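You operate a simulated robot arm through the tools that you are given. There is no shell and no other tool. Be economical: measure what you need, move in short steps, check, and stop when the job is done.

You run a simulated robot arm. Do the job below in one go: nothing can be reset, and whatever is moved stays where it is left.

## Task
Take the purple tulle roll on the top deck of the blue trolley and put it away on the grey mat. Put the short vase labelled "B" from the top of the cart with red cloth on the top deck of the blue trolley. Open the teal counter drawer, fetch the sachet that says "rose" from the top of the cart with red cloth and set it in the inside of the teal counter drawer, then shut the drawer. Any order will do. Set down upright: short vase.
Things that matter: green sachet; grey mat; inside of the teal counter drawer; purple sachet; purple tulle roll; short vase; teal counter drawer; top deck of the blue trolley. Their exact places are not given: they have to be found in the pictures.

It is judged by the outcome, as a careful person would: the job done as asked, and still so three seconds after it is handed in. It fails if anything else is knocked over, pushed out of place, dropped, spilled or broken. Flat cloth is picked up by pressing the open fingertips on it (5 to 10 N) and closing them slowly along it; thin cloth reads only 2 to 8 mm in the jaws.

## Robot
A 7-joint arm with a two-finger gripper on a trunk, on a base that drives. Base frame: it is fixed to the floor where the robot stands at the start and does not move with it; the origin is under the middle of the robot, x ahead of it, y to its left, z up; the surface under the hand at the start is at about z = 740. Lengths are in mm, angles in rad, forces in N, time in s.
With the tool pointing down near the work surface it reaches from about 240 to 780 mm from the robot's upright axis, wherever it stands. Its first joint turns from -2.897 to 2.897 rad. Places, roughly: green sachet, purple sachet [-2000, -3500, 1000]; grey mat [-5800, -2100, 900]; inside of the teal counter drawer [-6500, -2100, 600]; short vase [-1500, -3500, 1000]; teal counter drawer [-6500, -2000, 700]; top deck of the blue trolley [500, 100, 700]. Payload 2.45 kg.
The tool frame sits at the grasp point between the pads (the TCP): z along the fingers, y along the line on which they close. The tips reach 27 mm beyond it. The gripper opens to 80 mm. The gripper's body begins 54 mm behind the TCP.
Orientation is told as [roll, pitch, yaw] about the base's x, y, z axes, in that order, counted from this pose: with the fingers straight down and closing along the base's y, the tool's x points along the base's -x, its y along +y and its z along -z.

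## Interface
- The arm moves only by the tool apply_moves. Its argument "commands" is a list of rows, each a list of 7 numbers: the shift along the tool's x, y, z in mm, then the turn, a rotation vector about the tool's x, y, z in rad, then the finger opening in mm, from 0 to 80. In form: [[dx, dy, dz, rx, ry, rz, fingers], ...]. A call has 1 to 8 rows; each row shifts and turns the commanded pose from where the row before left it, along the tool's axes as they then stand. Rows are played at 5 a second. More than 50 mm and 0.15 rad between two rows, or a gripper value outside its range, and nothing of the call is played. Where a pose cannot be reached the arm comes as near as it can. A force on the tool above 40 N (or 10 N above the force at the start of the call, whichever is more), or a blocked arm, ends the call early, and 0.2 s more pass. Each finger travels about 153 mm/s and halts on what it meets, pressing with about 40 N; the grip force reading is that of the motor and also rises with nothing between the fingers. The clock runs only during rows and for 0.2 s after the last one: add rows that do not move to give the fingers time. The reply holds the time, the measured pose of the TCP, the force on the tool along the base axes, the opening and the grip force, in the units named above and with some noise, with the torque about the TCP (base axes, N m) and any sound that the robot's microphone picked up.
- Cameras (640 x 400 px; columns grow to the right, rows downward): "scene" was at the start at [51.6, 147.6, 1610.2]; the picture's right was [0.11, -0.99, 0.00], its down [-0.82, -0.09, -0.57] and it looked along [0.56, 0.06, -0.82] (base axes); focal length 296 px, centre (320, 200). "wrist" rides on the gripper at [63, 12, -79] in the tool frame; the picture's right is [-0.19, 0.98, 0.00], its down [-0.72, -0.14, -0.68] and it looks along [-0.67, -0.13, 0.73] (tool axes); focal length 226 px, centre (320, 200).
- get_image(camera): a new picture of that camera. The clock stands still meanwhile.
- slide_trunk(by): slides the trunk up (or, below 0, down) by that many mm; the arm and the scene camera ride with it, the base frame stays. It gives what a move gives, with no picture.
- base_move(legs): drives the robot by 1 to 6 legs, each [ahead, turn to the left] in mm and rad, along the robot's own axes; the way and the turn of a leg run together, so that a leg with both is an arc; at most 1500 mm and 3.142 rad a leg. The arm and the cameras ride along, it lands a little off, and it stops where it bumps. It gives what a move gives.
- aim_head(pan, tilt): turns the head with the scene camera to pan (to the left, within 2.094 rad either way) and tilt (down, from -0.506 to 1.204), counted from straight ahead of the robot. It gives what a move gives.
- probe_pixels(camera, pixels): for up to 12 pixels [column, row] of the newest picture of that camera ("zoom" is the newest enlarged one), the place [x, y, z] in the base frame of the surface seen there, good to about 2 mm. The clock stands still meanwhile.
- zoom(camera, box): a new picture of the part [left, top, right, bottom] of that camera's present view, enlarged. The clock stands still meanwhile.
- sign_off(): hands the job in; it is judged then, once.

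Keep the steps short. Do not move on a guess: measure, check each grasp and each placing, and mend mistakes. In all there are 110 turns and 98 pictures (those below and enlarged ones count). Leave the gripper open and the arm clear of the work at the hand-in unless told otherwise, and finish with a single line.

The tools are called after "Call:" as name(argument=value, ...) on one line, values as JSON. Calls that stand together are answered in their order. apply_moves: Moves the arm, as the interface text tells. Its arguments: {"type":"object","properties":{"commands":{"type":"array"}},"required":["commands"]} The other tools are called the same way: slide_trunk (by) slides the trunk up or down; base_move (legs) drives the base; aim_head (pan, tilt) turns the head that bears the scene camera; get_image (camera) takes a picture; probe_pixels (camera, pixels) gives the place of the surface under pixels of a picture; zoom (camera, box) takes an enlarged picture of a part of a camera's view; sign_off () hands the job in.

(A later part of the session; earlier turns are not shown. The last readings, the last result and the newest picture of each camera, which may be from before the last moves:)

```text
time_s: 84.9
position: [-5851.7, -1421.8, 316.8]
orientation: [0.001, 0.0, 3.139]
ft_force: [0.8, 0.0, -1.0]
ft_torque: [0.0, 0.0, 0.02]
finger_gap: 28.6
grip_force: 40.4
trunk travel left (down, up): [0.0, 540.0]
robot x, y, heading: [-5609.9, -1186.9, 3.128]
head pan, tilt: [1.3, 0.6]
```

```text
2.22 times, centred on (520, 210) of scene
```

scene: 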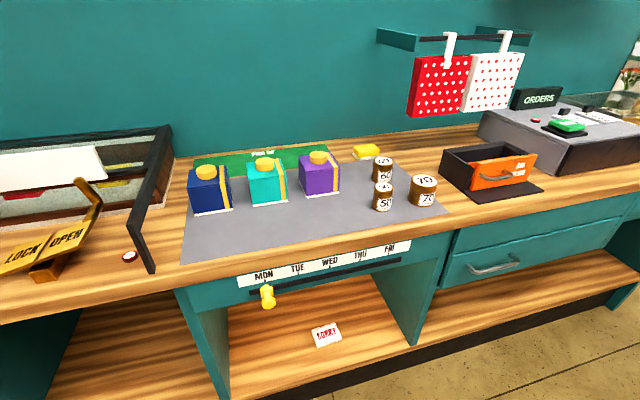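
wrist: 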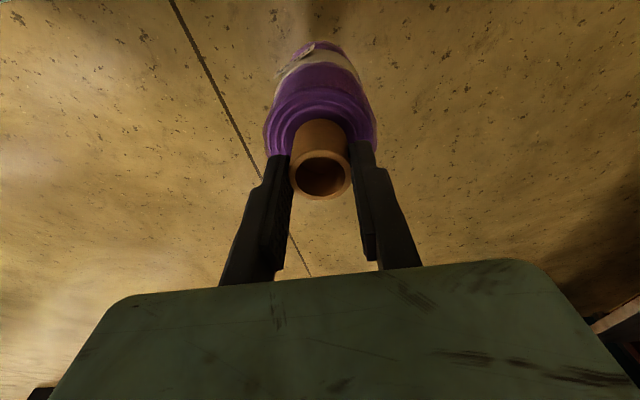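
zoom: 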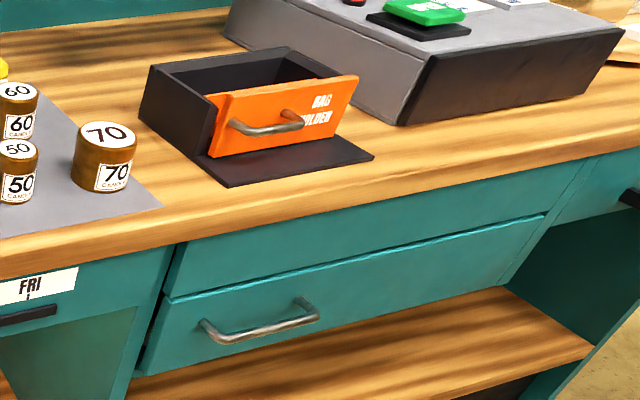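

Free place on mat: about (−5700, −1990), z 920; the boxes begin near y −2030…−2090. Turn to face the counter, then raise.

Call:
base_move(legs=[[80, 0], [0, 1.58]])

Call:
slide_trunk(by=400)

Call:
apply_moves(commands=[[0, 0, -50, 0, 0, 0, 0], [0, 0, -50, 0, 0, 0, 0], [0, 0, -50, 0, 0, 0, 0], [0, 0, -50, 0, 0, 0, 0], [0, 0, -50, 0, 0, 0, 0], [0, 0, -50, 0, 0, 0, 0], [0, 0, -50, 0, 0, 0, 0], [0, 0, -50, 0, 0, 0, 0]])

Call:
get_image(camera="wrist")

```text
time_s: 89.8
position: [-5454.1, -1436.5, 316.9]
orientation: [-0.001, 0.001, -1.581]
ft_force: [-0.3, -0.1, -1.0]
ft_torque: [-0.03, 0.03, 0.0]
finger_gap: 28.6
grip_force: 40.3
trunk travel left (down, up): [0.0, 540.0]
robot x, y, heading: [-5686.9, -1187.7, -1.592]
head pan, tilt: [1.3, 0.6]
```

```text
time_s: 93.7
position: [-5454.6, -1435.9, 717.1]
orientation: [-0.001, 0.0, -1.582]
ft_force: [0.1, 0.2, -1.4]
ft_torque: [0.0, -0.01, 0.05]
finger_gap: 28.4
grip_force: 39.7
trunk travel left (down, up): [-400.0, 140.0]
robot x, y, heading: [-5687.5, -1192.3, -1.59]
head pan, tilt: [1.3, 0.6]
```

```text
time_s: 95.5
position: [-5454.1, -1433.6, 1117.9]
orientation: [0.0, -0.001, -1.582]
ft_force: [-0.4, -0.7, -1.4]
ft_torque: [0.0, 0.01, -0.01]
finger_gap: 28.6
grip_force: 40.0
trunk travel left (down, up): [-400.0, 140.0]
robot x, y, heading: [-5686.5, -1189.0, -1.589]
head pan, tilt: [1.3, 0.6]
```

```text
66 pictures are left
```

wrist: 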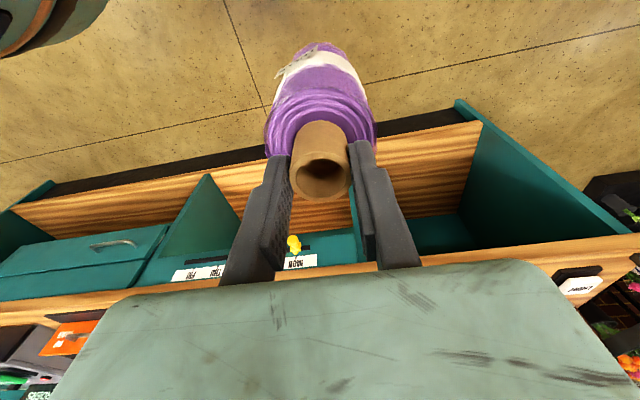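

Still held. Raise slightly, move sideways in front of the target, then drive 250 mm nearer.

Call:
apply_moves(commands=[[0, -41, -20, 0, 0, 0, 0], [0, -41, -20, 0, 0, 0, 0], [0, -41, 0, 0, 0, 0, 0], [0, -41, 0, 0, 0, 0, 0], [0, -41, 0, 0, 0, 0, 0], [0, -38, 0, 0, 0, 0, 0], [0, 0, 0, 0, 0, 0, 0]])

Call:
base_move(legs=[[250, 0]])

Call:
aim_head(pan=0.0, tilt=0.8)

Call:
get_image(camera="scene")

```text
time_s: 97.1
position: [-5655.6, -1516.0, 1151.4]
orientation: [-0.002, 0.004, -1.578]
ft_force: [0.1, 0.7, -0.5]
ft_torque: [0.03, 0.01, -0.01]
finger_gap: 28.9
grip_force: 39.7
out of reach, approached as far as the arm can: row 1, 2, 3, 4, 5, 6
trunk travel left (down, up): [-400.0, 140.0]
robot x, y, heading: [-5688.5, -1184.7, -1.588]
head pan, tilt: [1.3, 0.6]
```

```text
time_s: 98.9
position: [-5660.1, -1763.0, 1150.9]
orientation: [0.0, 0.006, -1.58]
ft_force: [-0.1, -0.2, -1.6]
ft_torque: [0.02, -0.03, 0.02]
finger_gap: 28.6
grip_force: 40.2
trunk travel left (down, up): [-400.0, 140.0]
robot x, y, heading: [-5690.5, -1434.2, -1.593]
head pan, tilt: [1.3, 0.6]
```

```text
time_s: 100.3
position: [-5660.9, -1762.6, 1151.9]
orientation: [0.0, 0.003, -1.579]
ft_force: [-1.0, -0.2, -0.7]
ft_torque: [0.01, 0.02, 0.01]
finger_gap: 28.8
grip_force: 39.9
trunk travel left (down, up): [-400.0, 140.0]
robot x, y, heading: [-5691.9, -1434.5, -1.589]
head pan, tilt: [0.0, 0.799]
```

```text
65 pictures are left
```

scene: 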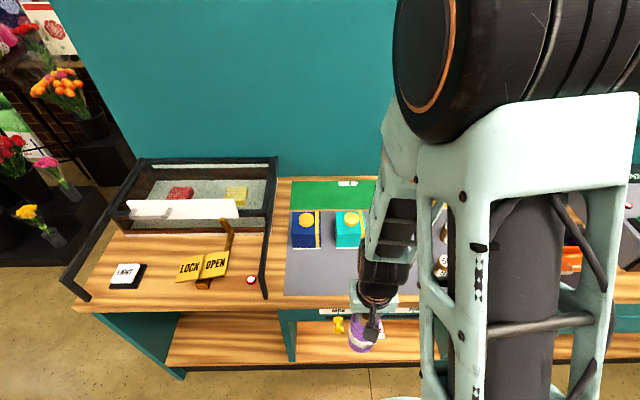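

Roll is in front of the mat. Extend forward 222 mm toward (−5690, −1985).

Call:
apply_moves(commands=[[-37, -5, 0, 0, 0, 0, 0], [-37, -5, 0, 0, 0, 0, 0], [-37, -5, 0, 0, 0, 0, 0], [-37, -5, 0, 0, 0, 0, 0], [-37, -5, 0, 0, 0, 0, 0], [-37, -5, 0, 0, 0, 0, 0], [0, 0, 0, 0, 0, 0, 0]])

Call:
get_image(camera="wrist")

Call:
probe_pixels(camera="wrist", pixels=[[230, 60], [400, 100], [320, 30], [200, 150], [430, 150], [180, 210], [450, 220]])

```text
time_s: 101.9
position: [-5690.0, -1981.2, 1154.7]
orientation: [0.001, 0.004, -1.58]
ft_force: [-0.3, 1.1, -1.9]
ft_torque: [-0.03, 0.01, 0.02]
finger_gap: 28.6
grip_force: 39.8
trunk travel left (down, up): [-400.0, 140.0]
robot x, y, heading: [-5689.8, -1431.3, -1.59]
head pan, tilt: [0.0, 0.799]
```

```text
64 pictures are left
```

wrist: 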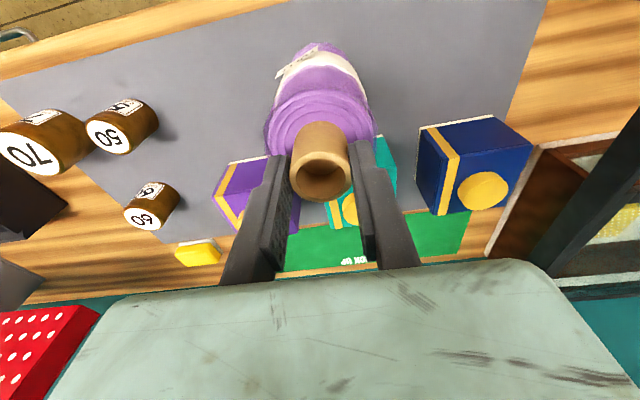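

```text
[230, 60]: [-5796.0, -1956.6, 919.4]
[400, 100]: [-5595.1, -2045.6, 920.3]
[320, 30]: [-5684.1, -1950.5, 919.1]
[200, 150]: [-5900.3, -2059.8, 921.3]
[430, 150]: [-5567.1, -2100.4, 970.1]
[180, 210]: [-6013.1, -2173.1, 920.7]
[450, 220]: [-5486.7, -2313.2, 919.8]
```

Spot clear: roll will stand ~60 mm before the teal box. Lower to contact.

Call:
apply_moves(commands=[[0, 0, 25, 0, 0, 0, 0], [0, 0, 20, 0, 0, 0, 0], [0, 0, 12, 0, 0, 0, 0], [0, 0, 5, 0, 0, 0, 0], [0, 0, 0, 0, 0, 0, 0]])

Call:
apply_moves(commands=[[0, 0, 2, 0, 0, 0, 0], [0, 0, 2, 0, 0, 0, 0], [0, 0, 2, 0, 0, 0, 0], [0, 0, 0, 0, 0, 0, 0]])

```text
time_s: 103.1
position: [-5691.6, -1982.0, 1091.3]
orientation: [-0.001, 0.001, -1.579]
ft_force: [-0.6, 0.2, -1.1]
ft_torque: [0.0, 0.0, -0.01]
finger_gap: 28.5
grip_force: 40.4
trunk travel left (down, up): [-400.0, 140.0]
robot x, y, heading: [-5693.1, -1433.9, -1.594]
head pan, tilt: [0.0, 0.799]
```

```text
time_s: 104.1
position: [-5692.0, -1982.8, 1086.6]
orientation: [0.001, 0.0, -1.58]
ft_force: [-1.9, 3.5, 35.2]
ft_torque: [0.9, 0.06, -0.01]
finger_gap: 28.6
grip_force: 40.2
trunk travel left (down, up): [-400.0, 140.0]
robot x, y, heading: [-5687.2, -1434.2, -1.589]
head pan, tilt: [0.0, 0.799]
```

Contact at z 1087 (35 N). Ease up 2 mm, release slowly, and retreat upward.

Call:
apply_moves(commands=[[0, 0, -2, 0, 0, 0, 0], [0, 0, 0, 0, 0, 0, 29], [0, 0, 0, 0, 0, 0, 34], [0, 0, 0, 0, 0, 0, 45], [0, 0, 0, 0, 0, 0, 60], [0, 0, -20, 0, 0, 0, 60], [0, 0, -40, 0, 0, 0, 60], [0, 0, -40, 0, 0, 0, 60]])

Call:
get_image(camera="wrist")

```text
time_s: 105.9
position: [-5691.2, -1984.7, 1188.0]
orientation: [0.0, 0.004, -1.579]
ft_force: [-0.2, -0.8, -0.5]
ft_torque: [0.0, -0.02, 0.03]
finger_gap: 59.9
grip_force: 0.1
trunk travel left (down, up): [-400.0, 140.0]
robot x, y, heading: [-5689.0, -1431.4, -1.589]
head pan, tilt: [0.0, 0.799]
```

```text
63 pictures are left
```

wrist: 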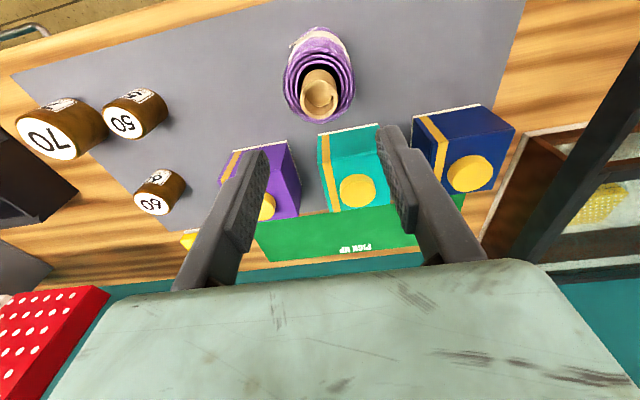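

The roll stands on the mat. Next the drawer: pull the arm in, back off and drive to x≈−6290, facing the drawer.

Call:
apply_moves(commands=[[45, 0, 0, 0, 0, 0, 60], [45, 0, 0, 0, 0, 0, 60], [45, 0, 0, 0, 0, 0, 60], [45, 0, 0, 0, 0, 0, 60], [0, 0, 0, 0, 0, 0, 60]])

Call:
base_move(legs=[[-280, 0], [0, -1.55], [590, 0], [0, 1.57]])

Call:
aim_head(pan=0.25, tilt=0.75)

Call:
get_image(camera="scene")

```text
time_s: 107.1
position: [-5687.6, -1807.0, 1187.0]
orientation: [0.0, 0.006, -1.579]
ft_force: [-0.1, 0.9, -0.8]
ft_torque: [0.01, 0.0, 0.03]
finger_gap: 60.0
grip_force: 0.0
trunk travel left (down, up): [-400.0, 140.0]
robot x, y, heading: [-5694.2, -1433.9, -1.592]
head pan, tilt: [0.0, 0.799]
```

```text
time_s: 119.7
position: [-6284.5, -1535.9, 1187.1]
orientation: [0.0, 0.003, -1.595]
ft_force: [0.0, 0.5, 0.2]
ft_torque: [-0.02, 0.0, 0.01]
finger_gap: 59.9
grip_force: 0.0
trunk travel left (down, up): [-400.0, 140.0]
robot x, y, heading: [-6283.2, -1163.0, -1.605]
head pan, tilt: [0.0, 0.799]
```

```text
time_s: 120.5
position: [-6285.9, -1536.1, 1187.3]
orientation: [0.001, 0.002, -1.595]
ft_force: [0.1, -0.2, 0.1]
ft_torque: [0.02, 0.01, 0.02]
finger_gap: 60.1
grip_force: 0.1
trunk travel left (down, up): [-400.0, 140.0]
robot x, y, heading: [-6279.1, -1165.3, -1.604]
head pan, tilt: [0.25, 0.75]
```

```text
62 pictures are left
```

scene: 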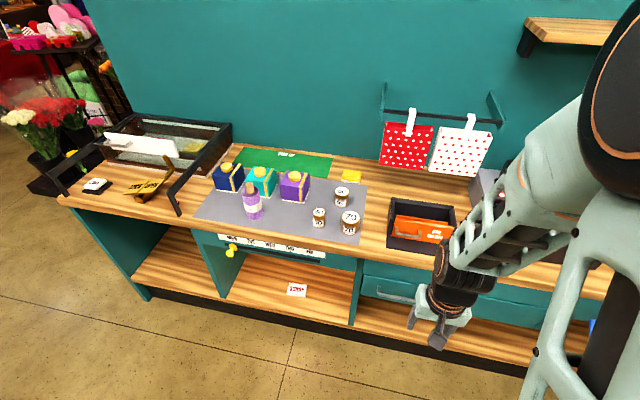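

Call:
zoom(camera="scene", box=[350, 250, 450, 312])

Call:
get_image(camera="wrist")

```text
6.40 times, centred on (400, 281) of scene
```

zoom: 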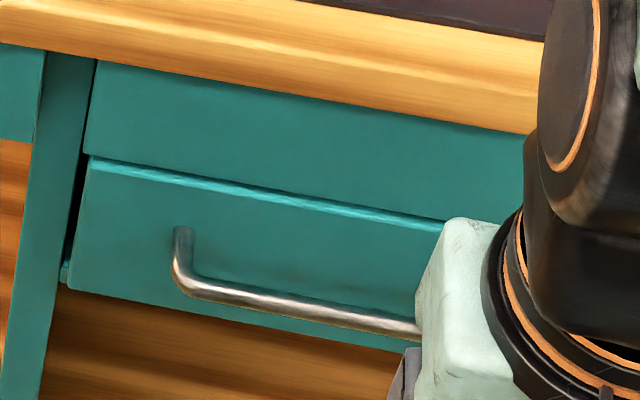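

```text
60 pictures are left
```

wrist: 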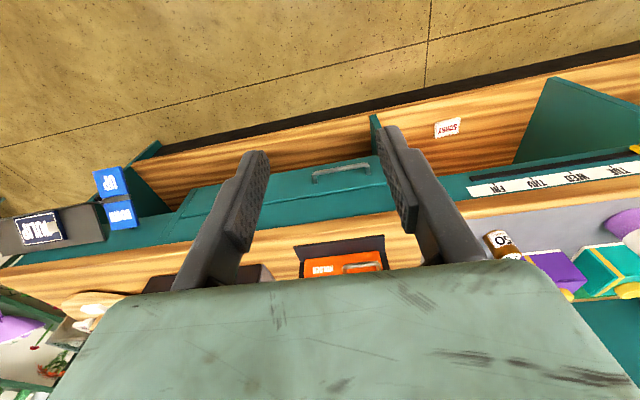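

Call:
probe_pixels(camera="zoom", pixels=[[183, 235], [185, 280], [240, 296], [300, 308], [360, 320], [405, 330], [300, 260], [100, 200], [100, 120], [300, 80]])

Call:
probe_pixels(camera="wrist", pixels=[[313, 177], [340, 169], [367, 165], [340, 195], [200, 220], [380, 185], [330, 230]])

```text
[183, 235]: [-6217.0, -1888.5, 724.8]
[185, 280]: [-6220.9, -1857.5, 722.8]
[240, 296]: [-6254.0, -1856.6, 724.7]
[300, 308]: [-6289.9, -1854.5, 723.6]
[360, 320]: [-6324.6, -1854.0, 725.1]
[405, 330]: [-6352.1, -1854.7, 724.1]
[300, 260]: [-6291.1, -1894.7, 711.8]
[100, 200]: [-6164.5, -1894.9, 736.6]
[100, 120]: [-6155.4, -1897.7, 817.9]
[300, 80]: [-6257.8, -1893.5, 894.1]
```

```text
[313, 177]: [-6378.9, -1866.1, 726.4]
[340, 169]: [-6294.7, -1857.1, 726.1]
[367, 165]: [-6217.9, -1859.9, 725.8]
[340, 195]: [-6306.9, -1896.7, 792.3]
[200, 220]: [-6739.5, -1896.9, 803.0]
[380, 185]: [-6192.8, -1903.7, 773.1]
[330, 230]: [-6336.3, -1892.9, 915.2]
```

Handle bar centre ≈ (−6298, −1860, 720). I'll lower the trunk, turn the wrist so the fingers pinch the bar from the front (yaw −90°, then tilt ~69° forward).

Call:
slide_trunk(by=-350)

Call:
apply_moves(commands=[[0, 0, 0, 0, 0, -0.15, 60], [0, 0, 0, 0, 0, -0.15, 60], [0, 0, 0, 0, 0, -0.15, 60], [0, 0, 0, 0, 0, -0.15, 60], [0, 0, 0, 0, 0, -0.15, 60], [0, 0, 0, 0, 0, -0.15, 60], [0, 0, 0, 0, 0, -0.15, 60], [0, 0, 0, 0, 0, -0.15, 60]])

Call:
apply_moves(commands=[[0, 0, 0, 0, 0, -0.15, 60], [0, 0, 0, 0, 0, -0.15, 60], [0, 0, 0, 0, 0, -0.05, 60], [0, 0, 0, 0.15, 0, 0, 60], [0, 0, 0, 0.15, 0, 0, 60], [0, 0, 0, 0.15, 0, 0, 60], [0, 0, 0, 0.15, 0, 0, 60], [0, 0, 0, 0, 0, 0, 60]])

Call:
apply_moves(commands=[[0, 0, 0, 0.15, 0, 0, 60], [0, 0, 0, 0.15, 0, 0, 60], [0, 0, 0, 0.15, 0, 0, 60], [0, 0, 0, 0.15, 0, 0, 60], [0, 0, 0, 0, 0, 0, 60]])

Call:
get_image(camera="wrist")

```text
time_s: 123.9
position: [-6284.7, -1536.1, 837.4]
orientation: [0.001, 0.004, -1.594]
ft_force: [0.0, 0.1, -0.6]
ft_torque: [0.01, -0.04, 0.0]
finger_gap: 60.0
grip_force: 0.1
trunk travel left (down, up): [-50.0, 490.0]
robot x, y, heading: [-6280.1, -1164.7, -1.607]
head pan, tilt: [0.25, 0.75]
```

```text
time_s: 125.7
position: [-6285.2, -1534.7, 836.6]
orientation: [0.004, 0.001, -0.393]
ft_force: [-0.7, 0.1, -0.2]
ft_torque: [0.0, 0.03, -0.01]
finger_gap: 60.1
grip_force: 0.1
trunk travel left (down, up): [-50.0, 490.0]
robot x, y, heading: [-6278.3, -1164.7, -1.607]
head pan, tilt: [0.25, 0.75]
```

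```text
time_s: 127.5
position: [-6284.4, -1607.9, 838.4]
orientation: [-0.594, 0.003, -0.047]
ft_force: [-0.9, -0.4, 0.6]
ft_torque: [0.01, -0.02, -0.01]
finger_gap: 60.1
grip_force: 0.0
out of reach, approached as far as the arm can: row 5, 6, 7
trunk travel left (down, up): [-50.0, 490.0]
robot x, y, heading: [-6278.0, -1162.4, -1.611]
head pan, tilt: [0.25, 0.75]
```

```text
time_s: 128.7
position: [-6282.5, -1659.7, 827.1]
orientation: [-1.196, 0.001, -0.048]
ft_force: [-0.4, -0.5, 0.2]
ft_torque: [-0.04, 0.01, 0.0]
finger_gap: 59.8
grip_force: 0.1
out of reach, approached as far as the arm can: row 1, 2, 3
trunk travel left (down, up): [-50.0, 490.0]
robot x, y, heading: [-6282.0, -1160.8, -1.606]
head pan, tilt: [0.25, 0.75]
```

```text
59 pictures are left
```

wrist: 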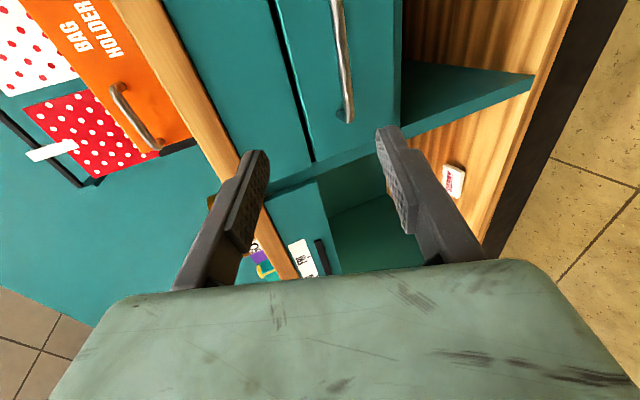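

Tilted as wished. The bar lies (tool frame) about +16, +26, +225 from here. Go part of the way and check.

Call:
apply_moves(commands=[[8, 13, 30, 0, 0, 0, 50], [8, 13, 30, 0, 0, 0, 50], [0, 0, 40, 0, 0, 0, 50], [0, 0, 40, 0, 0, 0, 50], [0, 0, 0, 0, 0, 0, 50]])

Call:
get_image(camera="wrist")

```text
time_s: 129.9
position: [-6304.7, -1778.9, 750.9]
orientation: [-1.195, 0.002, -0.047]
ft_force: [-0.6, -0.1, 0.9]
ft_torque: [0.02, -0.04, 0.0]
finger_gap: 50.2
grip_force: 0.1
trunk travel left (down, up): [-50.0, 490.0]
robot x, y, heading: [-6283.6, -1162.6, -1.603]
head pan, tilt: [0.25, 0.75]
```

```text
58 pictures are left
```

wrist: 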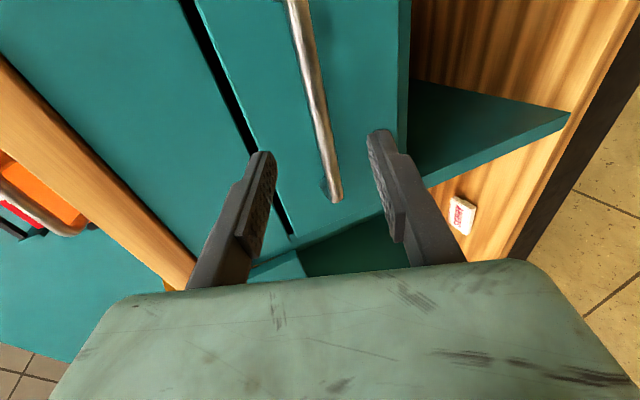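

The bar runs between the fingers. Advance the last 76 mm and close.

Call:
apply_moves(commands=[[0, -0.5, 30, 0, 0, 0, 50], [0, -0.5, 26, 0, 0, 0, 50], [0, 0, 20, 0, 0, 0, 50], [0, 0, 0, 0, 0, 0, 50], [0, 0, 0, 0, 0, 0, 30], [0, 0, 0, 0, 0, 0, 10], [0, 0, 0, 0, 0, 0, 0], [0, 0, 0, 0, 0, 0, 0]])

Call:
get_image(camera="wrist")

```text
time_s: 131.7
position: [-6307.3, -1850.0, 724.1]
orientation: [-1.193, 0.001, -0.048]
ft_force: [-0.1, 0.4, -9.1]
ft_torque: [0.06, 0.56, 0.22]
finger_gap: 13.6
grip_force: 40.3
trunk travel left (down, up): [-50.0, 490.0]
robot x, y, heading: [-6280.1, -1159.5, -1.609]
head pan, tilt: [0.25, 0.75]
```

```text
57 pictures are left
```

wrist: 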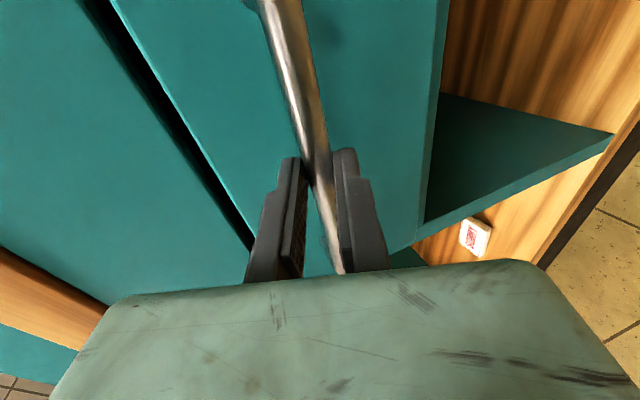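

Bar gripped (13.6 mm). Pull by arm 40 mm first, watching the force.

Call:
apply_moves(commands=[[0, 3.7, -9.3, 0, 0, 0, 0], [0, 3.7, -9.3, 0, 0, 0, 0], [0, 3.7, -9.3, 0, 0, 0, 0], [0, 3.7, -9.3, 0, 0, 0, 0], [0, 0, 0, 0, 0, 0, 0]])

Call:
base_move(legs=[[-200, 0]])

Call:
aim_head(pan=0.2, tilt=0.85)

Call:
get_image(camera="scene")

```text
time_s: 132.9
position: [-6307.0, -1808.7, 724.2]
orientation: [-1.193, 0.001, -0.048]
ft_force: [-10.6, 1.1, -18.5]
ft_torque: [0.19, 0.7, -0.27]
finger_gap: 13.7
grip_force: 40.3
trunk travel left (down, up): [-50.0, 490.0]
robot x, y, heading: [-6284.2, -1161.1, -1.607]
head pan, tilt: [0.25, 0.75]
```

```text
time_s: 134.2
position: [-6306.0, -1699.3, 723.3]
orientation: [-1.188, 0.007, -0.056]
ft_force: [-1.2, 1.0, -0.1]
ft_torque: [-0.04, 0.4, 0.44]
finger_gap: 13.7
grip_force: 40.1
trunk travel left (down, up): [-50.0, 490.0]
robot x, y, heading: [-6281.9, -1056.7, -1.606]
head pan, tilt: [0.25, 0.75]
stopped in leg 1: the force on the tool passed its limit at 42 N (the readings are from after the stop); the commanded pose is now the measured one
```

```text
time_s: 134.8
position: [-6306.8, -1699.9, 724.1]
orientation: [-1.189, 0.007, -0.056]
ft_force: [-1.2, 0.3, 0.2]
ft_torque: [0.0, 0.52, 0.18]
finger_gap: 13.6
grip_force: 40.4
trunk travel left (down, up): [-50.0, 490.0]
robot x, y, heading: [-6280.8, -1057.6, -1.605]
head pan, tilt: [0.201, 0.85]
```

```text
56 pictures are left
```

scene: 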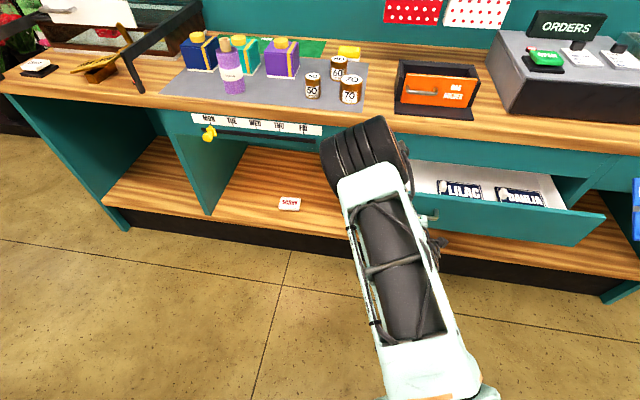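

Drawer open ~150 mm; it holds LILAC and DAHLIA sachets. Test whether it opens further with a gentle pull.

Call:
apply_moves(commands=[[0, 3.7, -9.3, 0, 0, 0, 0], [0, 3.7, -9.3, 0, 0, 0, 0], [0, 3.7, -9.3, 0, 0, 0, 0], [0, 3.7, -9.3, 0, 0, 0, 0], [0, 0, 0, 0, 0, 0, 0]])

```text
time_s: 136.0
position: [-6305.1, -1656.7, 723.4]
orientation: [-1.184, 0.008, -0.06]
ft_force: [-19.2, 0.6, -3.0]
ft_torque: [0.03, 0.69, -0.23]
finger_gap: 13.7
grip_force: 40.0
trunk travel left (down, up): [-50.0, 490.0]
robot x, y, heading: [-6273.1, -1057.4, -1.603]
head pan, tilt: [0.201, 0.85]
```

It opens more (no pull resistance, only some side force). Ease sideways and pull another ~70 mm.

Call:
apply_moves(commands=[[3, 0, 0, 0, 0, 0, 0], [0, 3.7, -9.3, 0, 0, 0, 0], [1, 3.7, -9.3, 0, 0, 0, 0], [0, 3.7, -9.3, 0, 0, 0, 0], [1, 3.7, -9.3, 0, 0, 0, 0], [0, 3.7, -9.3, 0, 0, 0, 0], [0, 0, 0, 0, 0, 0, 0]])

Call:
get_image(camera="scene")

```text
time_s: 137.6
position: [-6306.1, -1606.5, 724.6]
orientation: [-1.188, 0.005, -0.054]
ft_force: [1.7, 0.9, -0.6]
ft_torque: [0.03, 0.2, 0.8]
finger_gap: 13.6
grip_force: 39.9
trunk travel left (down, up): [-50.0, 490.0]
robot x, y, heading: [-6278.2, -1058.1, -1.604]
head pan, tilt: [0.201, 0.85]
```

```text
55 pictures are left
```

scene: 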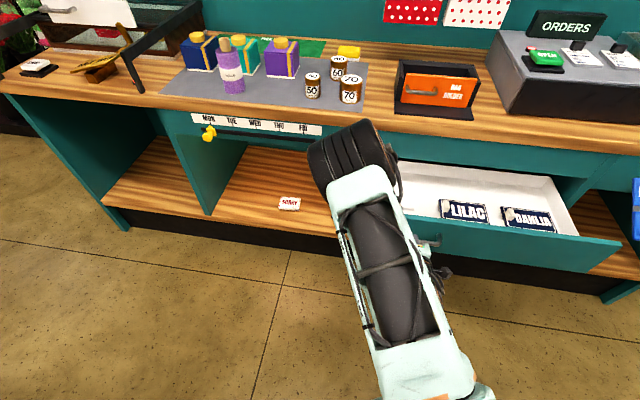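

Opened ~245 mm with plenty of free room left of LILAC. Release the bar, back away, and return the tool to pointing down.

Call:
apply_moves(commands=[[0, 0, 0, 0, 0, 0, 25], [0, 0, 0, 0, 0, 0, 50], [0, 0, -20, 0, 0, 0, 50], [0, 0, -40, 0, 0, 0, 50], [0, 0, -40, 0, 0, 0, 50], [0, 0, -20, 0, 0, 0, 50], [0, 0, 0, 0, 0, 0, 50]])

Call:
slide_trunk(by=300)

Call:
apply_moves(commands=[[0, 0, 0, -0.15, 0, 0, 50], [0, 0, 0, -0.15, 0, 0, 50], [0, 0, 0, -0.15, 0, 0, 50], [0, 0, 0, -0.15, 0, 0, 50], [0, 0, 0, -0.15, 0, 0, 50], [0, 0, 0, -0.15, 0, 0, 50], [0, 0, 0, -0.15, 0, 0, 50], [0, 0, 0, -0.138, 0, 0, 50]])

Call:
get_image(camera="scene")

```text
time_s: 139.2
position: [-6300.7, -1510.3, 759.3]
orientation: [-1.187, 0.004, -0.056]
ft_force: [0.2, 0.4, -0.6]
ft_torque: [0.01, -0.01, -0.02]
finger_gap: 50.1
grip_force: 0.0
out of reach, approached as far as the arm can: row 6
trunk travel left (down, up): [-50.0, 490.0]
robot x, y, heading: [-6279.1, -1058.2, -1.605]
head pan, tilt: [0.201, 0.85]
```

```text
time_s: 142.2
position: [-6299.7, -1513.0, 1059.5]
orientation: [-1.188, 0.005, -0.056]
ft_force: [0.3, -0.5, -0.2]
ft_torque: [0.0, 0.02, 0.0]
finger_gap: 50.2
grip_force: 0.1
trunk travel left (down, up): [-350.0, 190.0]
robot x, y, heading: [-6278.7, -1061.1, -1.602]
head pan, tilt: [0.201, 0.85]
```

```text
time_s: 144.0
position: [-6301.7, -1514.9, 1058.4]
orientation: [0.0, 0.004, -0.052]
ft_force: [0.4, 0.2, 0.8]
ft_torque: [-0.01, -0.02, -0.01]
finger_gap: 50.0
grip_force: 0.2
out of reach, approached as far as the arm can: row 1
trunk travel left (down, up): [-350.0, 190.0]
robot x, y, heading: [-6275.2, -1056.5, -1.6]
head pan, tilt: [0.201, 0.85]
```

```text
54 pictures are left
```

scene: 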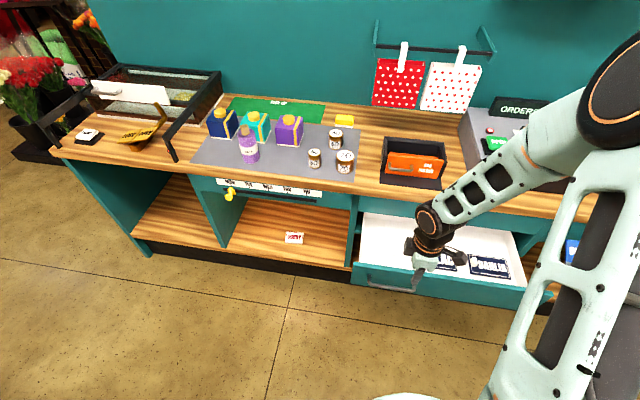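

Measure the drawer's interior for later.

Call:
probe_pixels(camera="scene", pixels=[[385, 245], [380, 225], [400, 260], [362, 255], [362, 262], [360, 268], [370, 275], [500, 270], [520, 285], [440, 265], [475, 262], [405, 230]])

```text
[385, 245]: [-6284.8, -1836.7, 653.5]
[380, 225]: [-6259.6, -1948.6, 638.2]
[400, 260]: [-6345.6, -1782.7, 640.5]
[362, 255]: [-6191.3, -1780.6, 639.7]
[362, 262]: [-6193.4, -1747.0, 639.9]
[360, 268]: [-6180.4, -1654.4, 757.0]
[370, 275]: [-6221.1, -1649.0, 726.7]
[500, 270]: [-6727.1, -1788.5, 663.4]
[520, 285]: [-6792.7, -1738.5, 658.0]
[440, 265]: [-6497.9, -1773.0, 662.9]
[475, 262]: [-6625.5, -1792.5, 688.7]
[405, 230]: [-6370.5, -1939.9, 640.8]
```

Drawer floor z≈640; a free spot is about (−6300, −1785). Now drive to the red cart: east along the lane, then diagonally to (−2000, −2600).

Call:
base_move(legs=[[0, 1.6], [1500, 0], [780, 0], [0, -0.657], [1300, 0]])

Call:
aim_head(pan=0.0, tilt=0.35)

Call:
get_image(camera="scene")

```text
time_s: 167.3
position: [-2562.2, -2107.2, 1056.8]
orientation: [0.0, 0.005, 0.917]
ft_force: [-0.1, 0.0, 1.1]
ft_torque: [-0.02, -0.01, 0.02]
finger_gap: 50.2
grip_force: 0.0
trunk travel left (down, up): [-350.0, 190.0]
robot x, y, heading: [-2930.0, -1828.5, -0.634]
head pan, tilt: [0.201, 0.85]
```

```text
time_s: 168.2
position: [-2562.4, -2107.1, 1057.4]
orientation: [-0.002, 0.005, 0.915]
ft_force: [0.8, -0.1, 0.3]
ft_torque: [-0.02, 0.03, 0.0]
finger_gap: 49.8
grip_force: 0.1
trunk travel left (down, up): [-350.0, 190.0]
robot x, y, heading: [-2928.7, -1828.5, -0.632]
head pan, tilt: [0.0, 0.351]
```

```text
53 pictures are left
```

scene: 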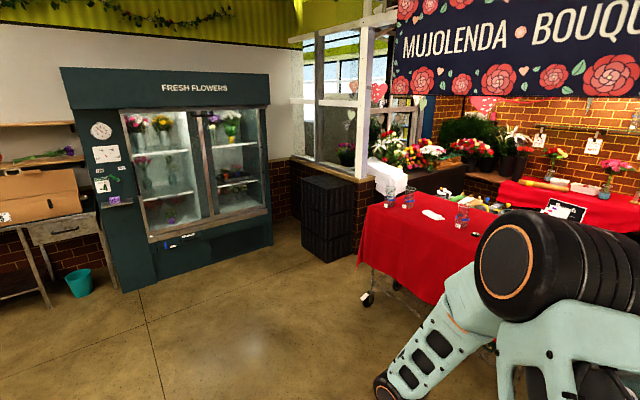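

Drive on to about (−1980, −2560), turn to face the cart and look.

Call:
base_move(legs=[[1190, -0.06], [0, -0.88]])

Call:
aim_head(pan=0.1, tilt=0.65)

Call:
get_image(camera="scene")

```text
time_s: 176.6
position: [-2029.0, -3037.3, 1057.0]
orientation: [-0.002, 0.006, -0.057]
ft_force: [-0.1, 0.7, -0.3]
ft_torque: [0.02, -0.02, 0.01]
finger_gap: 50.1
grip_force: 0.1
trunk travel left (down, up): [-350.0, 190.0]
robot x, y, heading: [-2007.3, -2578.7, -1.607]
head pan, tilt: [0.0, 0.351]
```

```text
time_s: 177.4
position: [-2029.2, -3036.6, 1057.2]
orientation: [-0.002, 0.005, -0.059]
ft_force: [0.7, -0.6, 0.4]
ft_torque: [-0.02, -0.03, -0.02]
finger_gap: 49.9
grip_force: 0.1
trunk travel left (down, up): [-350.0, 190.0]
robot x, y, heading: [-2006.4, -2577.1, -1.607]
head pan, tilt: [0.099, 0.649]
```

```text
52 pictures are left
```

scene: 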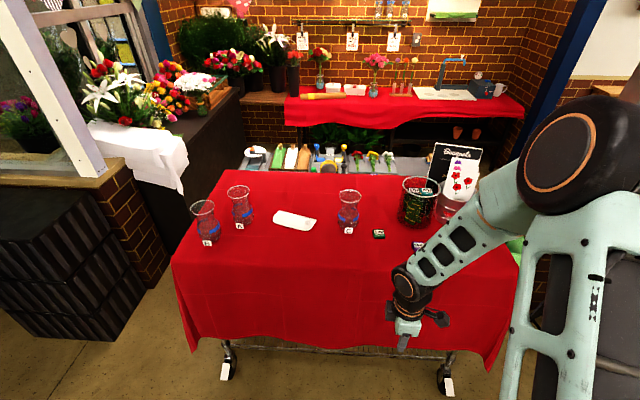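

Call:
zoom(camera="scene", box=[170, 160, 380, 290])

Call:
zoom(camera="scene", box=[320, 160, 500, 270])

```text
3.05 times, centred on (275, 225) of scene
```

zoom: 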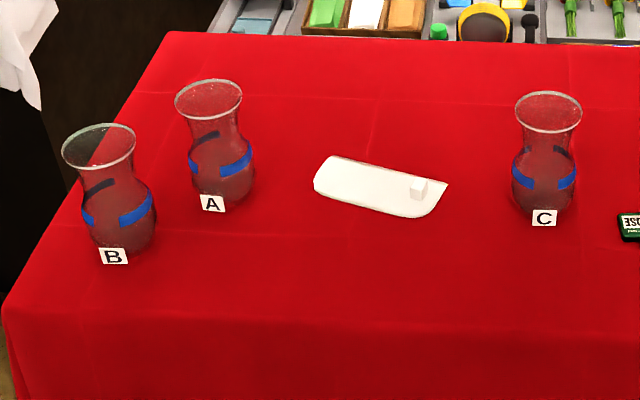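

```text
3.56 times, centred on (410, 215) of scene
```

zoom: 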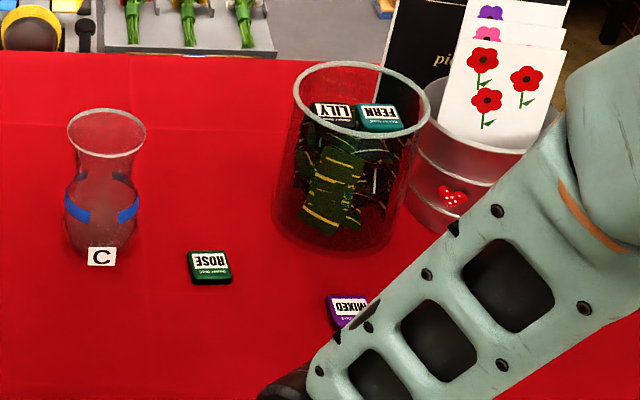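

The green sachet reads "ROSE" (zoom px 210,265); the purple one reads MIXED. Measure the sachet.

Call:
probe_pixels(camera="zoom", pixels=[[190, 253], [228, 251], [232, 280], [192, 284], [210, 260], [210, 300], [102, 256], [330, 320], [365, 295], [330, 245], [150, 200]])

Call:
probe_pixels(camera="scene", pixels=[[207, 243], [203, 205], [240, 225], [250, 300], [400, 260], [207, 230], [300, 300]])

```text
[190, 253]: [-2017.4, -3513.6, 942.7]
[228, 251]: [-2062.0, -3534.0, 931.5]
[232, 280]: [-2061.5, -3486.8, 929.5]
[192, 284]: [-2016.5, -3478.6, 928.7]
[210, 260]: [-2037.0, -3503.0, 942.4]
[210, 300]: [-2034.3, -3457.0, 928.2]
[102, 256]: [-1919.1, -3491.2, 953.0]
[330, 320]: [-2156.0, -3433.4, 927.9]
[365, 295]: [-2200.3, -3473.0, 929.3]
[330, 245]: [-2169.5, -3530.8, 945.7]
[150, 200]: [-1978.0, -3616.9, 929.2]
```

```text
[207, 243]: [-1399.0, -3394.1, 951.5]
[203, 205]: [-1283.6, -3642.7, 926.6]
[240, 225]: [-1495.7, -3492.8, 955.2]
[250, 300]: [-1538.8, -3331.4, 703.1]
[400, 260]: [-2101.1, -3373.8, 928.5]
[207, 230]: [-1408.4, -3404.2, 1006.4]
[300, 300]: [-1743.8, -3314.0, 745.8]
```

Sachet centre ≈ (−2039, −3500), 45 mm square, top z 943. The jar near it matters: drive 300 mm closer, look from the wrist.

Call:
base_move(legs=[[280, 0.03]])

Call:
apply_moves(commands=[[0, 0, -25, 0, 0, 0.15, 80], [0, 0, -25, 0, 0, 0.15, 80], [0, 0, 0, 0, 0, 0.15, 80], [0, 0, 0, 0, 0, 0.15, 80], [0, 0, 0, 0, 0, 0.15, 80], [0, 0, 0, 0, 0, 0.15, 80], [0, 0, 0, 0, 0, 0.15, 80], [0, 0, 0, 0, 0, 0.15, 80]])

Call:
apply_moves(commands=[[0, 0, 0, 0, 0, 0.15, 80], [0, 0, 0, 0, 0, 0.15, 80], [0, 0, 0, 0, 0, 0, 80]])

Call:
get_image(camera="wrist")

```text
time_s: 179.4
position: [-2022.1, -3323.3, 1057.0]
orientation: [0.001, 0.006, -0.03]
ft_force: [0.8, -0.9, 0.3]
ft_torque: [-0.02, 0.05, 0.0]
finger_gap: 49.9
grip_force: 0.0
trunk travel left (down, up): [-350.0, 190.0]
robot x, y, heading: [-2006.4, -2860.7, -1.578]
head pan, tilt: [0.099, 0.649]
```

```text
time_s: 181.2
position: [-2022.5, -3320.1, 1107.7]
orientation: [-0.005, 0.002, -1.229]
ft_force: [0.6, 0.3, -0.7]
ft_torque: [0.01, -0.02, 0.02]
finger_gap: 79.9
grip_force: 0.2
trunk travel left (down, up): [-350.0, 190.0]
robot x, y, heading: [-2012.9, -2865.3, -1.579]
head pan, tilt: [0.099, 0.649]
```

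```text
time_s: 182.0
position: [-2022.5, -3321.6, 1107.7]
orientation: [-0.006, 0.001, -1.53]
ft_force: [0.2, -0.5, -0.9]
ft_torque: [0.0, -0.01, 0.03]
finger_gap: 80.0
grip_force: 0.0
trunk travel left (down, up): [-350.0, 190.0]
robot x, y, heading: [-2013.5, -2862.2, -1.581]
head pan, tilt: [0.099, 0.649]
```

```text
49 pictures are left
```

wrist: 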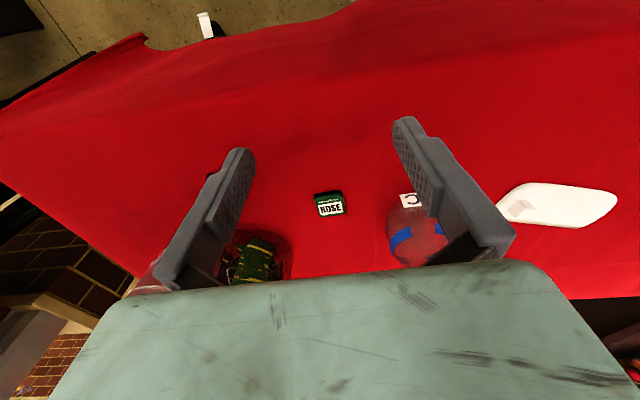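

Seen from here: ROSE between jar (left) and vase C (right). Measure all three.

Call:
zoom(camera="wrist", box=[200, 160, 460, 300])

```text
2.46 times, centred on (330, 230) of wrist
```

zoom: 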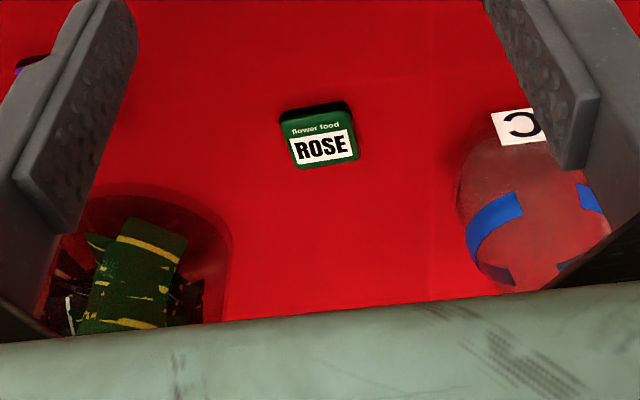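

Call:
probe_pixels(camera="zoom", pixels=[[282, 118], [350, 108], [357, 155], [297, 166], [320, 140], [460, 200], [228, 260], [200, 210], [518, 125], [316, 108]])

```text
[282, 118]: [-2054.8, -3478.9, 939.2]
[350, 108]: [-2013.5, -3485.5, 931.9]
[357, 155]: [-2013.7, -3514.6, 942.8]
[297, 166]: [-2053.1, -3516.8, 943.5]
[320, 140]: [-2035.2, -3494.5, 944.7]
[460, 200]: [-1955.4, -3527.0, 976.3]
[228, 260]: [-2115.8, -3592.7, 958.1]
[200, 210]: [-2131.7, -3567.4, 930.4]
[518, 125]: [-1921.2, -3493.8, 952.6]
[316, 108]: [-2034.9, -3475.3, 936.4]
```

Sachet centre (−2035, −3497). Move over it with fingers at 64 mm, descend.

Call:
apply_moves(commands=[[-44, -5, 0, 0, 0, 0.04, 64], [-44, -5, 0, 0, 0, 0, 64], [-44, -5, 0, 0, 0, 0, 64], [-43, -5, 0, 0, 0, 0, 64], [0, 0, 40, 0, 0, 0, 64], [0, 0, 40, 0, 0, 0, 64], [0, 0, 30, 0, 0, 0, 64], [0, 0, 0, 0, 0, 0, 64]])

Call:
get_image(camera="wrist")

Call:
probe_pixels(camera="wrist", pixels=[[320, 130], [295, 130], [345, 130]])

```text
time_s: 183.8
position: [-2040.1, -3500.3, 999.8]
orientation: [-0.005, -0.001, -1.569]
ft_force: [0.0, 0.4, 0.4]
ft_torque: [-0.03, -0.01, 0.0]
finger_gap: 64.3
grip_force: 0.0
trunk travel left (down, up): [-350.0, 190.0]
robot x, y, heading: [-2014.5, -2862.8, -1.578]
head pan, tilt: [0.099, 0.649]
```

```text
47 pictures are left
```

wrist: 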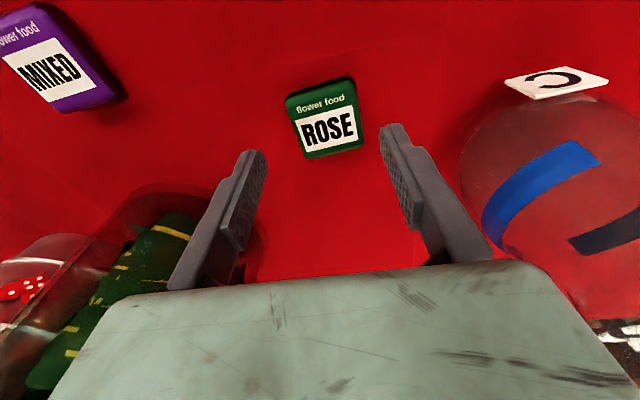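

```text
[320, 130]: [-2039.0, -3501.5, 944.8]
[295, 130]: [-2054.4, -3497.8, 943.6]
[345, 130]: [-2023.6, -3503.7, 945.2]
```

Aligned. Descend to z≈959 (tips just above the cloth) and close slowly.

Call:
apply_moves(commands=[[2, 3, 20, 0, 0, 0, 64], [0, 0, 14, 0, 0, 0, 64], [0, 0, 6, 0, 0, 0, 64], [0, 0, 0, 0, 0, 0, 56], [0, 0, 0, 0, 0, 0, 48], [0, 0, 0, 0, 0, 0, 40], [0, 0, 0, 0, 0, 0, 30], [0, 0, 0, 0, 0, 0, 20]])

Call:
get_image(camera="wrist")

```text
time_s: 185.6
position: [-2037.9, -3495.0, 957.6]
orientation: [-0.007, 0.0, -1.568]
ft_force: [3.4, 2.4, 5.5]
ft_torque: [0.07, -0.26, 0.1]
finger_gap: 42.6
grip_force: 39.9
trunk travel left (down, up): [-350.0, 190.0]
robot x, y, heading: [-2013.5, -2860.6, -1.575]
head pan, tilt: [0.099, 0.649]
```

```text
46 pictures are left
```

wrist: 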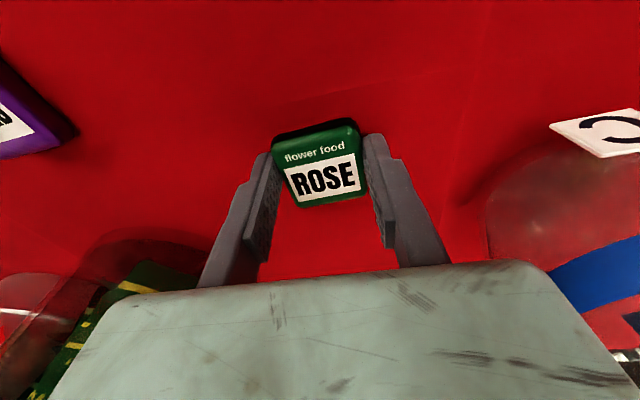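

Sachet gripped at 42.6 mm. Lift and check, then retract toward the robot.

Call:
apply_moves(commands=[[0, 0, -10, 0, 0, 0, 10], [0, 0, -30, 0, 0, 0, 10], [0, 0, -40, 0, 0, 0, 10], [0, 0, -40, 0, 0, 0, 10], [0, 0, -40, 0, 0, 0, 10], [40, 0, 0, 0, 0, 0, 10], [45, 0, 0, 0, 0, 0, 10], [45, 0, 0, 0, 0, 0, 10]])

Call:
apply_moves(commands=[[45, 0, 0, 0, 0, 0, 0], [45, 0, 0, 0, 0, 0, 0], [0, 0, 0, 0, 0, 0, 0]])

Call:
get_image(camera="wrist")

```text
time_s: 187.4
position: [-2039.9, -3363.2, 1117.0]
orientation: [-0.005, -0.002, -1.57]
ft_force: [-0.7, 0.5, 0.4]
ft_torque: [-0.03, -0.03, -0.01]
finger_gap: 42.5
grip_force: 39.9
trunk travel left (down, up): [-350.0, 190.0]
robot x, y, heading: [-2011.8, -2863.9, -1.574]
head pan, tilt: [0.099, 0.649]
```

```text
time_s: 188.2
position: [-2039.9, -3274.5, 1118.7]
orientation: [-0.005, -0.001, -1.569]
ft_force: [0.5, -0.3, -0.7]
ft_torque: [0.03, -0.02, -0.03]
finger_gap: 42.0
grip_force: 40.3
trunk travel left (down, up): [-350.0, 190.0]
robot x, y, heading: [-2013.2, -2862.6, -1.581]
head pan, tilt: [0.099, 0.649]
```

```text
45 pictures are left
```

wrist: 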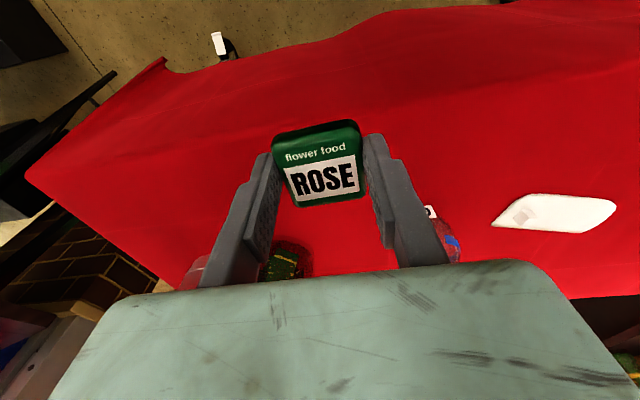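

Held. Back off from the cart, lower the trunk a bit, and start turning in checked steps.

Call:
base_move(legs=[[-300, 0]])

Call:
slide_trunk(by=-250)

Call:
base_move(legs=[[0, -1.1]])

Call:
base_move(legs=[[0, -1.09], [1200, 0]])

Call:
base_move(legs=[[1250, 0]])

```text
time_s: 190.2
position: [-2039.3, -2979.4, 1118.7]
orientation: [-0.005, -0.003, -1.57]
ft_force: [-1.5, 0.3, 0.2]
ft_torque: [0.01, 0.0, 0.0]
finger_gap: 42.5
grip_force: 40.2
trunk travel left (down, up): [-350.0, 190.0]
robot x, y, heading: [-2008.9, -2568.6, -1.58]
head pan, tilt: [0.099, 0.649]
```

```text
time_s: 192.8
position: [-2037.5, -2980.8, 868.4]
orientation: [-0.006, -0.001, -1.571]
ft_force: [-0.1, -0.5, -0.3]
ft_torque: [-0.01, -0.02, 0.0]
finger_gap: 42.3
grip_force: 39.9
trunk travel left (down, up): [-100.0, 440.0]
robot x, y, heading: [-2012.0, -2569.6, -1.583]
head pan, tilt: [0.099, 0.649]
```

```text
time_s: 195.9
position: [-2385.4, -2739.3, 868.4]
orientation: [-0.006, -0.001, -2.646]
ft_force: [-0.3, -0.1, -0.4]
ft_torque: [-0.01, 0.0, 0.0]
finger_gap: 42.3
grip_force: 40.0
trunk travel left (down, up): [-100.0, 440.0]
robot x, y, heading: [-2013.3, -2569.7, -2.653]
head pan, tilt: [0.099, 0.649]
```

```text
time_s: 204.7
position: [-3309.5, -1636.8, 869.3]
orientation: [-0.003, -0.002, 2.539]
ft_force: [0.4, -1.2, -0.1]
ft_torque: [0.01, 0.03, 0.02]
finger_gap: 42.3
grip_force: 39.8
trunk travel left (down, up): [-100.0, 440.0]
robot x, y, heading: [-2986.4, -1892.3, 2.525]
head pan, tilt: [0.099, 0.649]
```

```text
time_s: 211.0
position: [-4332.5, -933.1, 868.6]
orientation: [-0.005, -0.001, 2.552]
ft_force: [0.2, 0.1, -0.9]
ft_torque: [-0.01, 0.02, 0.01]
finger_gap: 42.4
grip_force: 40.2
trunk travel left (down, up): [-100.0, 440.0]
robot x, y, heading: [-4005.8, -1186.2, 2.54]
head pan, tilt: [0.099, 0.649]
```

Still held. Continue to (−6320, −1130) and turn to face the open drawer.

Call:
base_move(legs=[[0, 0.577], [1200, 0]])

Call:
base_move(legs=[[1110, 0], [0, 1.59]])

Call:
aim_head(pan=0.2, tilt=0.85)

Call:
get_image(camera="scene")

```text
time_s: 218.6
position: [-5587.2, -1156.8, 869.2]
orientation: [-0.007, -0.003, -3.131]
ft_force: [-0.5, -0.5, -0.4]
ft_torque: [0.02, 0.0, 0.03]
finger_gap: 42.3
grip_force: 40.2
trunk travel left (down, up): [-100.0, 440.0]
robot x, y, heading: [-5173.8, -1180.8, 3.143]
head pan, tilt: [0.099, 0.649]
```

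```text
time_s: 228.2
position: [-6263.8, -1598.2, 869.9]
orientation: [-0.006, -0.002, -1.507]
ft_force: [-0.7, -0.4, 0.3]
ft_torque: [-0.02, 0.01, 0.01]
finger_gap: 42.3
grip_force: 40.4
trunk travel left (down, up): [-100.0, 440.0]
robot x, y, heading: [-6259.1, -1183.9, -1.516]
head pan, tilt: [0.099, 0.649]
```

```text
time_s: 229.0
position: [-6262.8, -1598.1, 868.8]
orientation: [-0.006, -0.001, -1.506]
ft_force: [-0.3, 0.0, -0.4]
ft_torque: [0.01, 0.01, -0.01]
finger_gap: 42.2
grip_force: 40.5
trunk travel left (down, up): [-100.0, 440.0]
robot x, y, heading: [-6256.8, -1184.9, -1.517]
head pan, tilt: [0.201, 0.85]
```

```text
44 pictures are left
```

scene: 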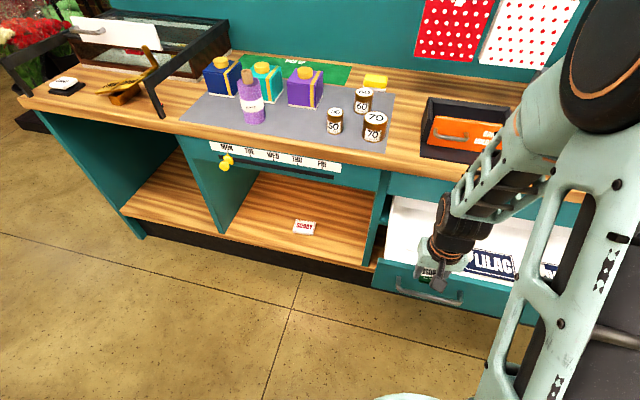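

Sachet still held. Move over the free part of the drawer (−6310, −1770), then look.

Call:
apply_moves(commands=[[-42, -14, 0, 0, 0, 0, 0], [-42, -14, 0, 0, 0, 0, 0], [-42, -15, 0, 0, 0, 0, 0], [-42, -15, 0, 0, 0, 0, 0], [0, 0, 0, 0, 0, 0, 0]])

Call:
get_image(camera="wrist")

Call:
probe_pixels(camera="wrist", pixels=[[320, 60], [250, 100], [400, 100], [320, 20], [200, 100], [450, 130], [380, 200]])

```text
time_s: 230.2
position: [-6310.9, -1771.0, 865.7]
orientation: [-0.003, 0.0, -1.505]
ft_force: [-0.3, -0.3, -0.2]
ft_torque: [0.02, 0.0, 0.0]
finger_gap: 42.2
grip_force: 40.8
trunk travel left (down, up): [-100.0, 440.0]
robot x, y, heading: [-6262.2, -1186.2, -1.52]
head pan, tilt: [0.201, 0.85]
```

```text
43 pictures are left
```

wrist: 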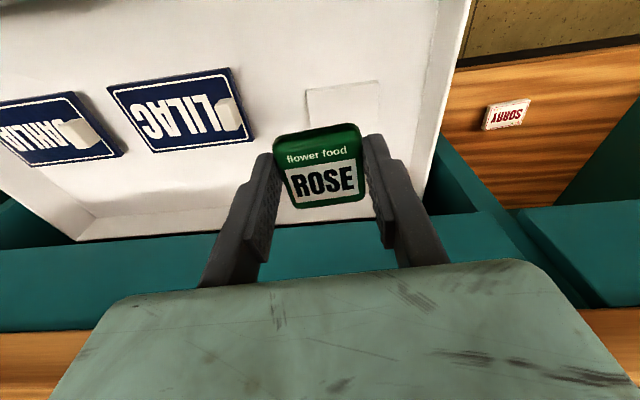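

```text
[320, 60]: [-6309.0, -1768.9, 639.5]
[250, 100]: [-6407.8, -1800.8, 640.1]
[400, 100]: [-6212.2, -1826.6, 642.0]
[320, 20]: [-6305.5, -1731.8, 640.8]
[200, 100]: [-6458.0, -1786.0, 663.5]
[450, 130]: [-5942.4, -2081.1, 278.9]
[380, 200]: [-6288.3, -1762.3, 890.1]
```

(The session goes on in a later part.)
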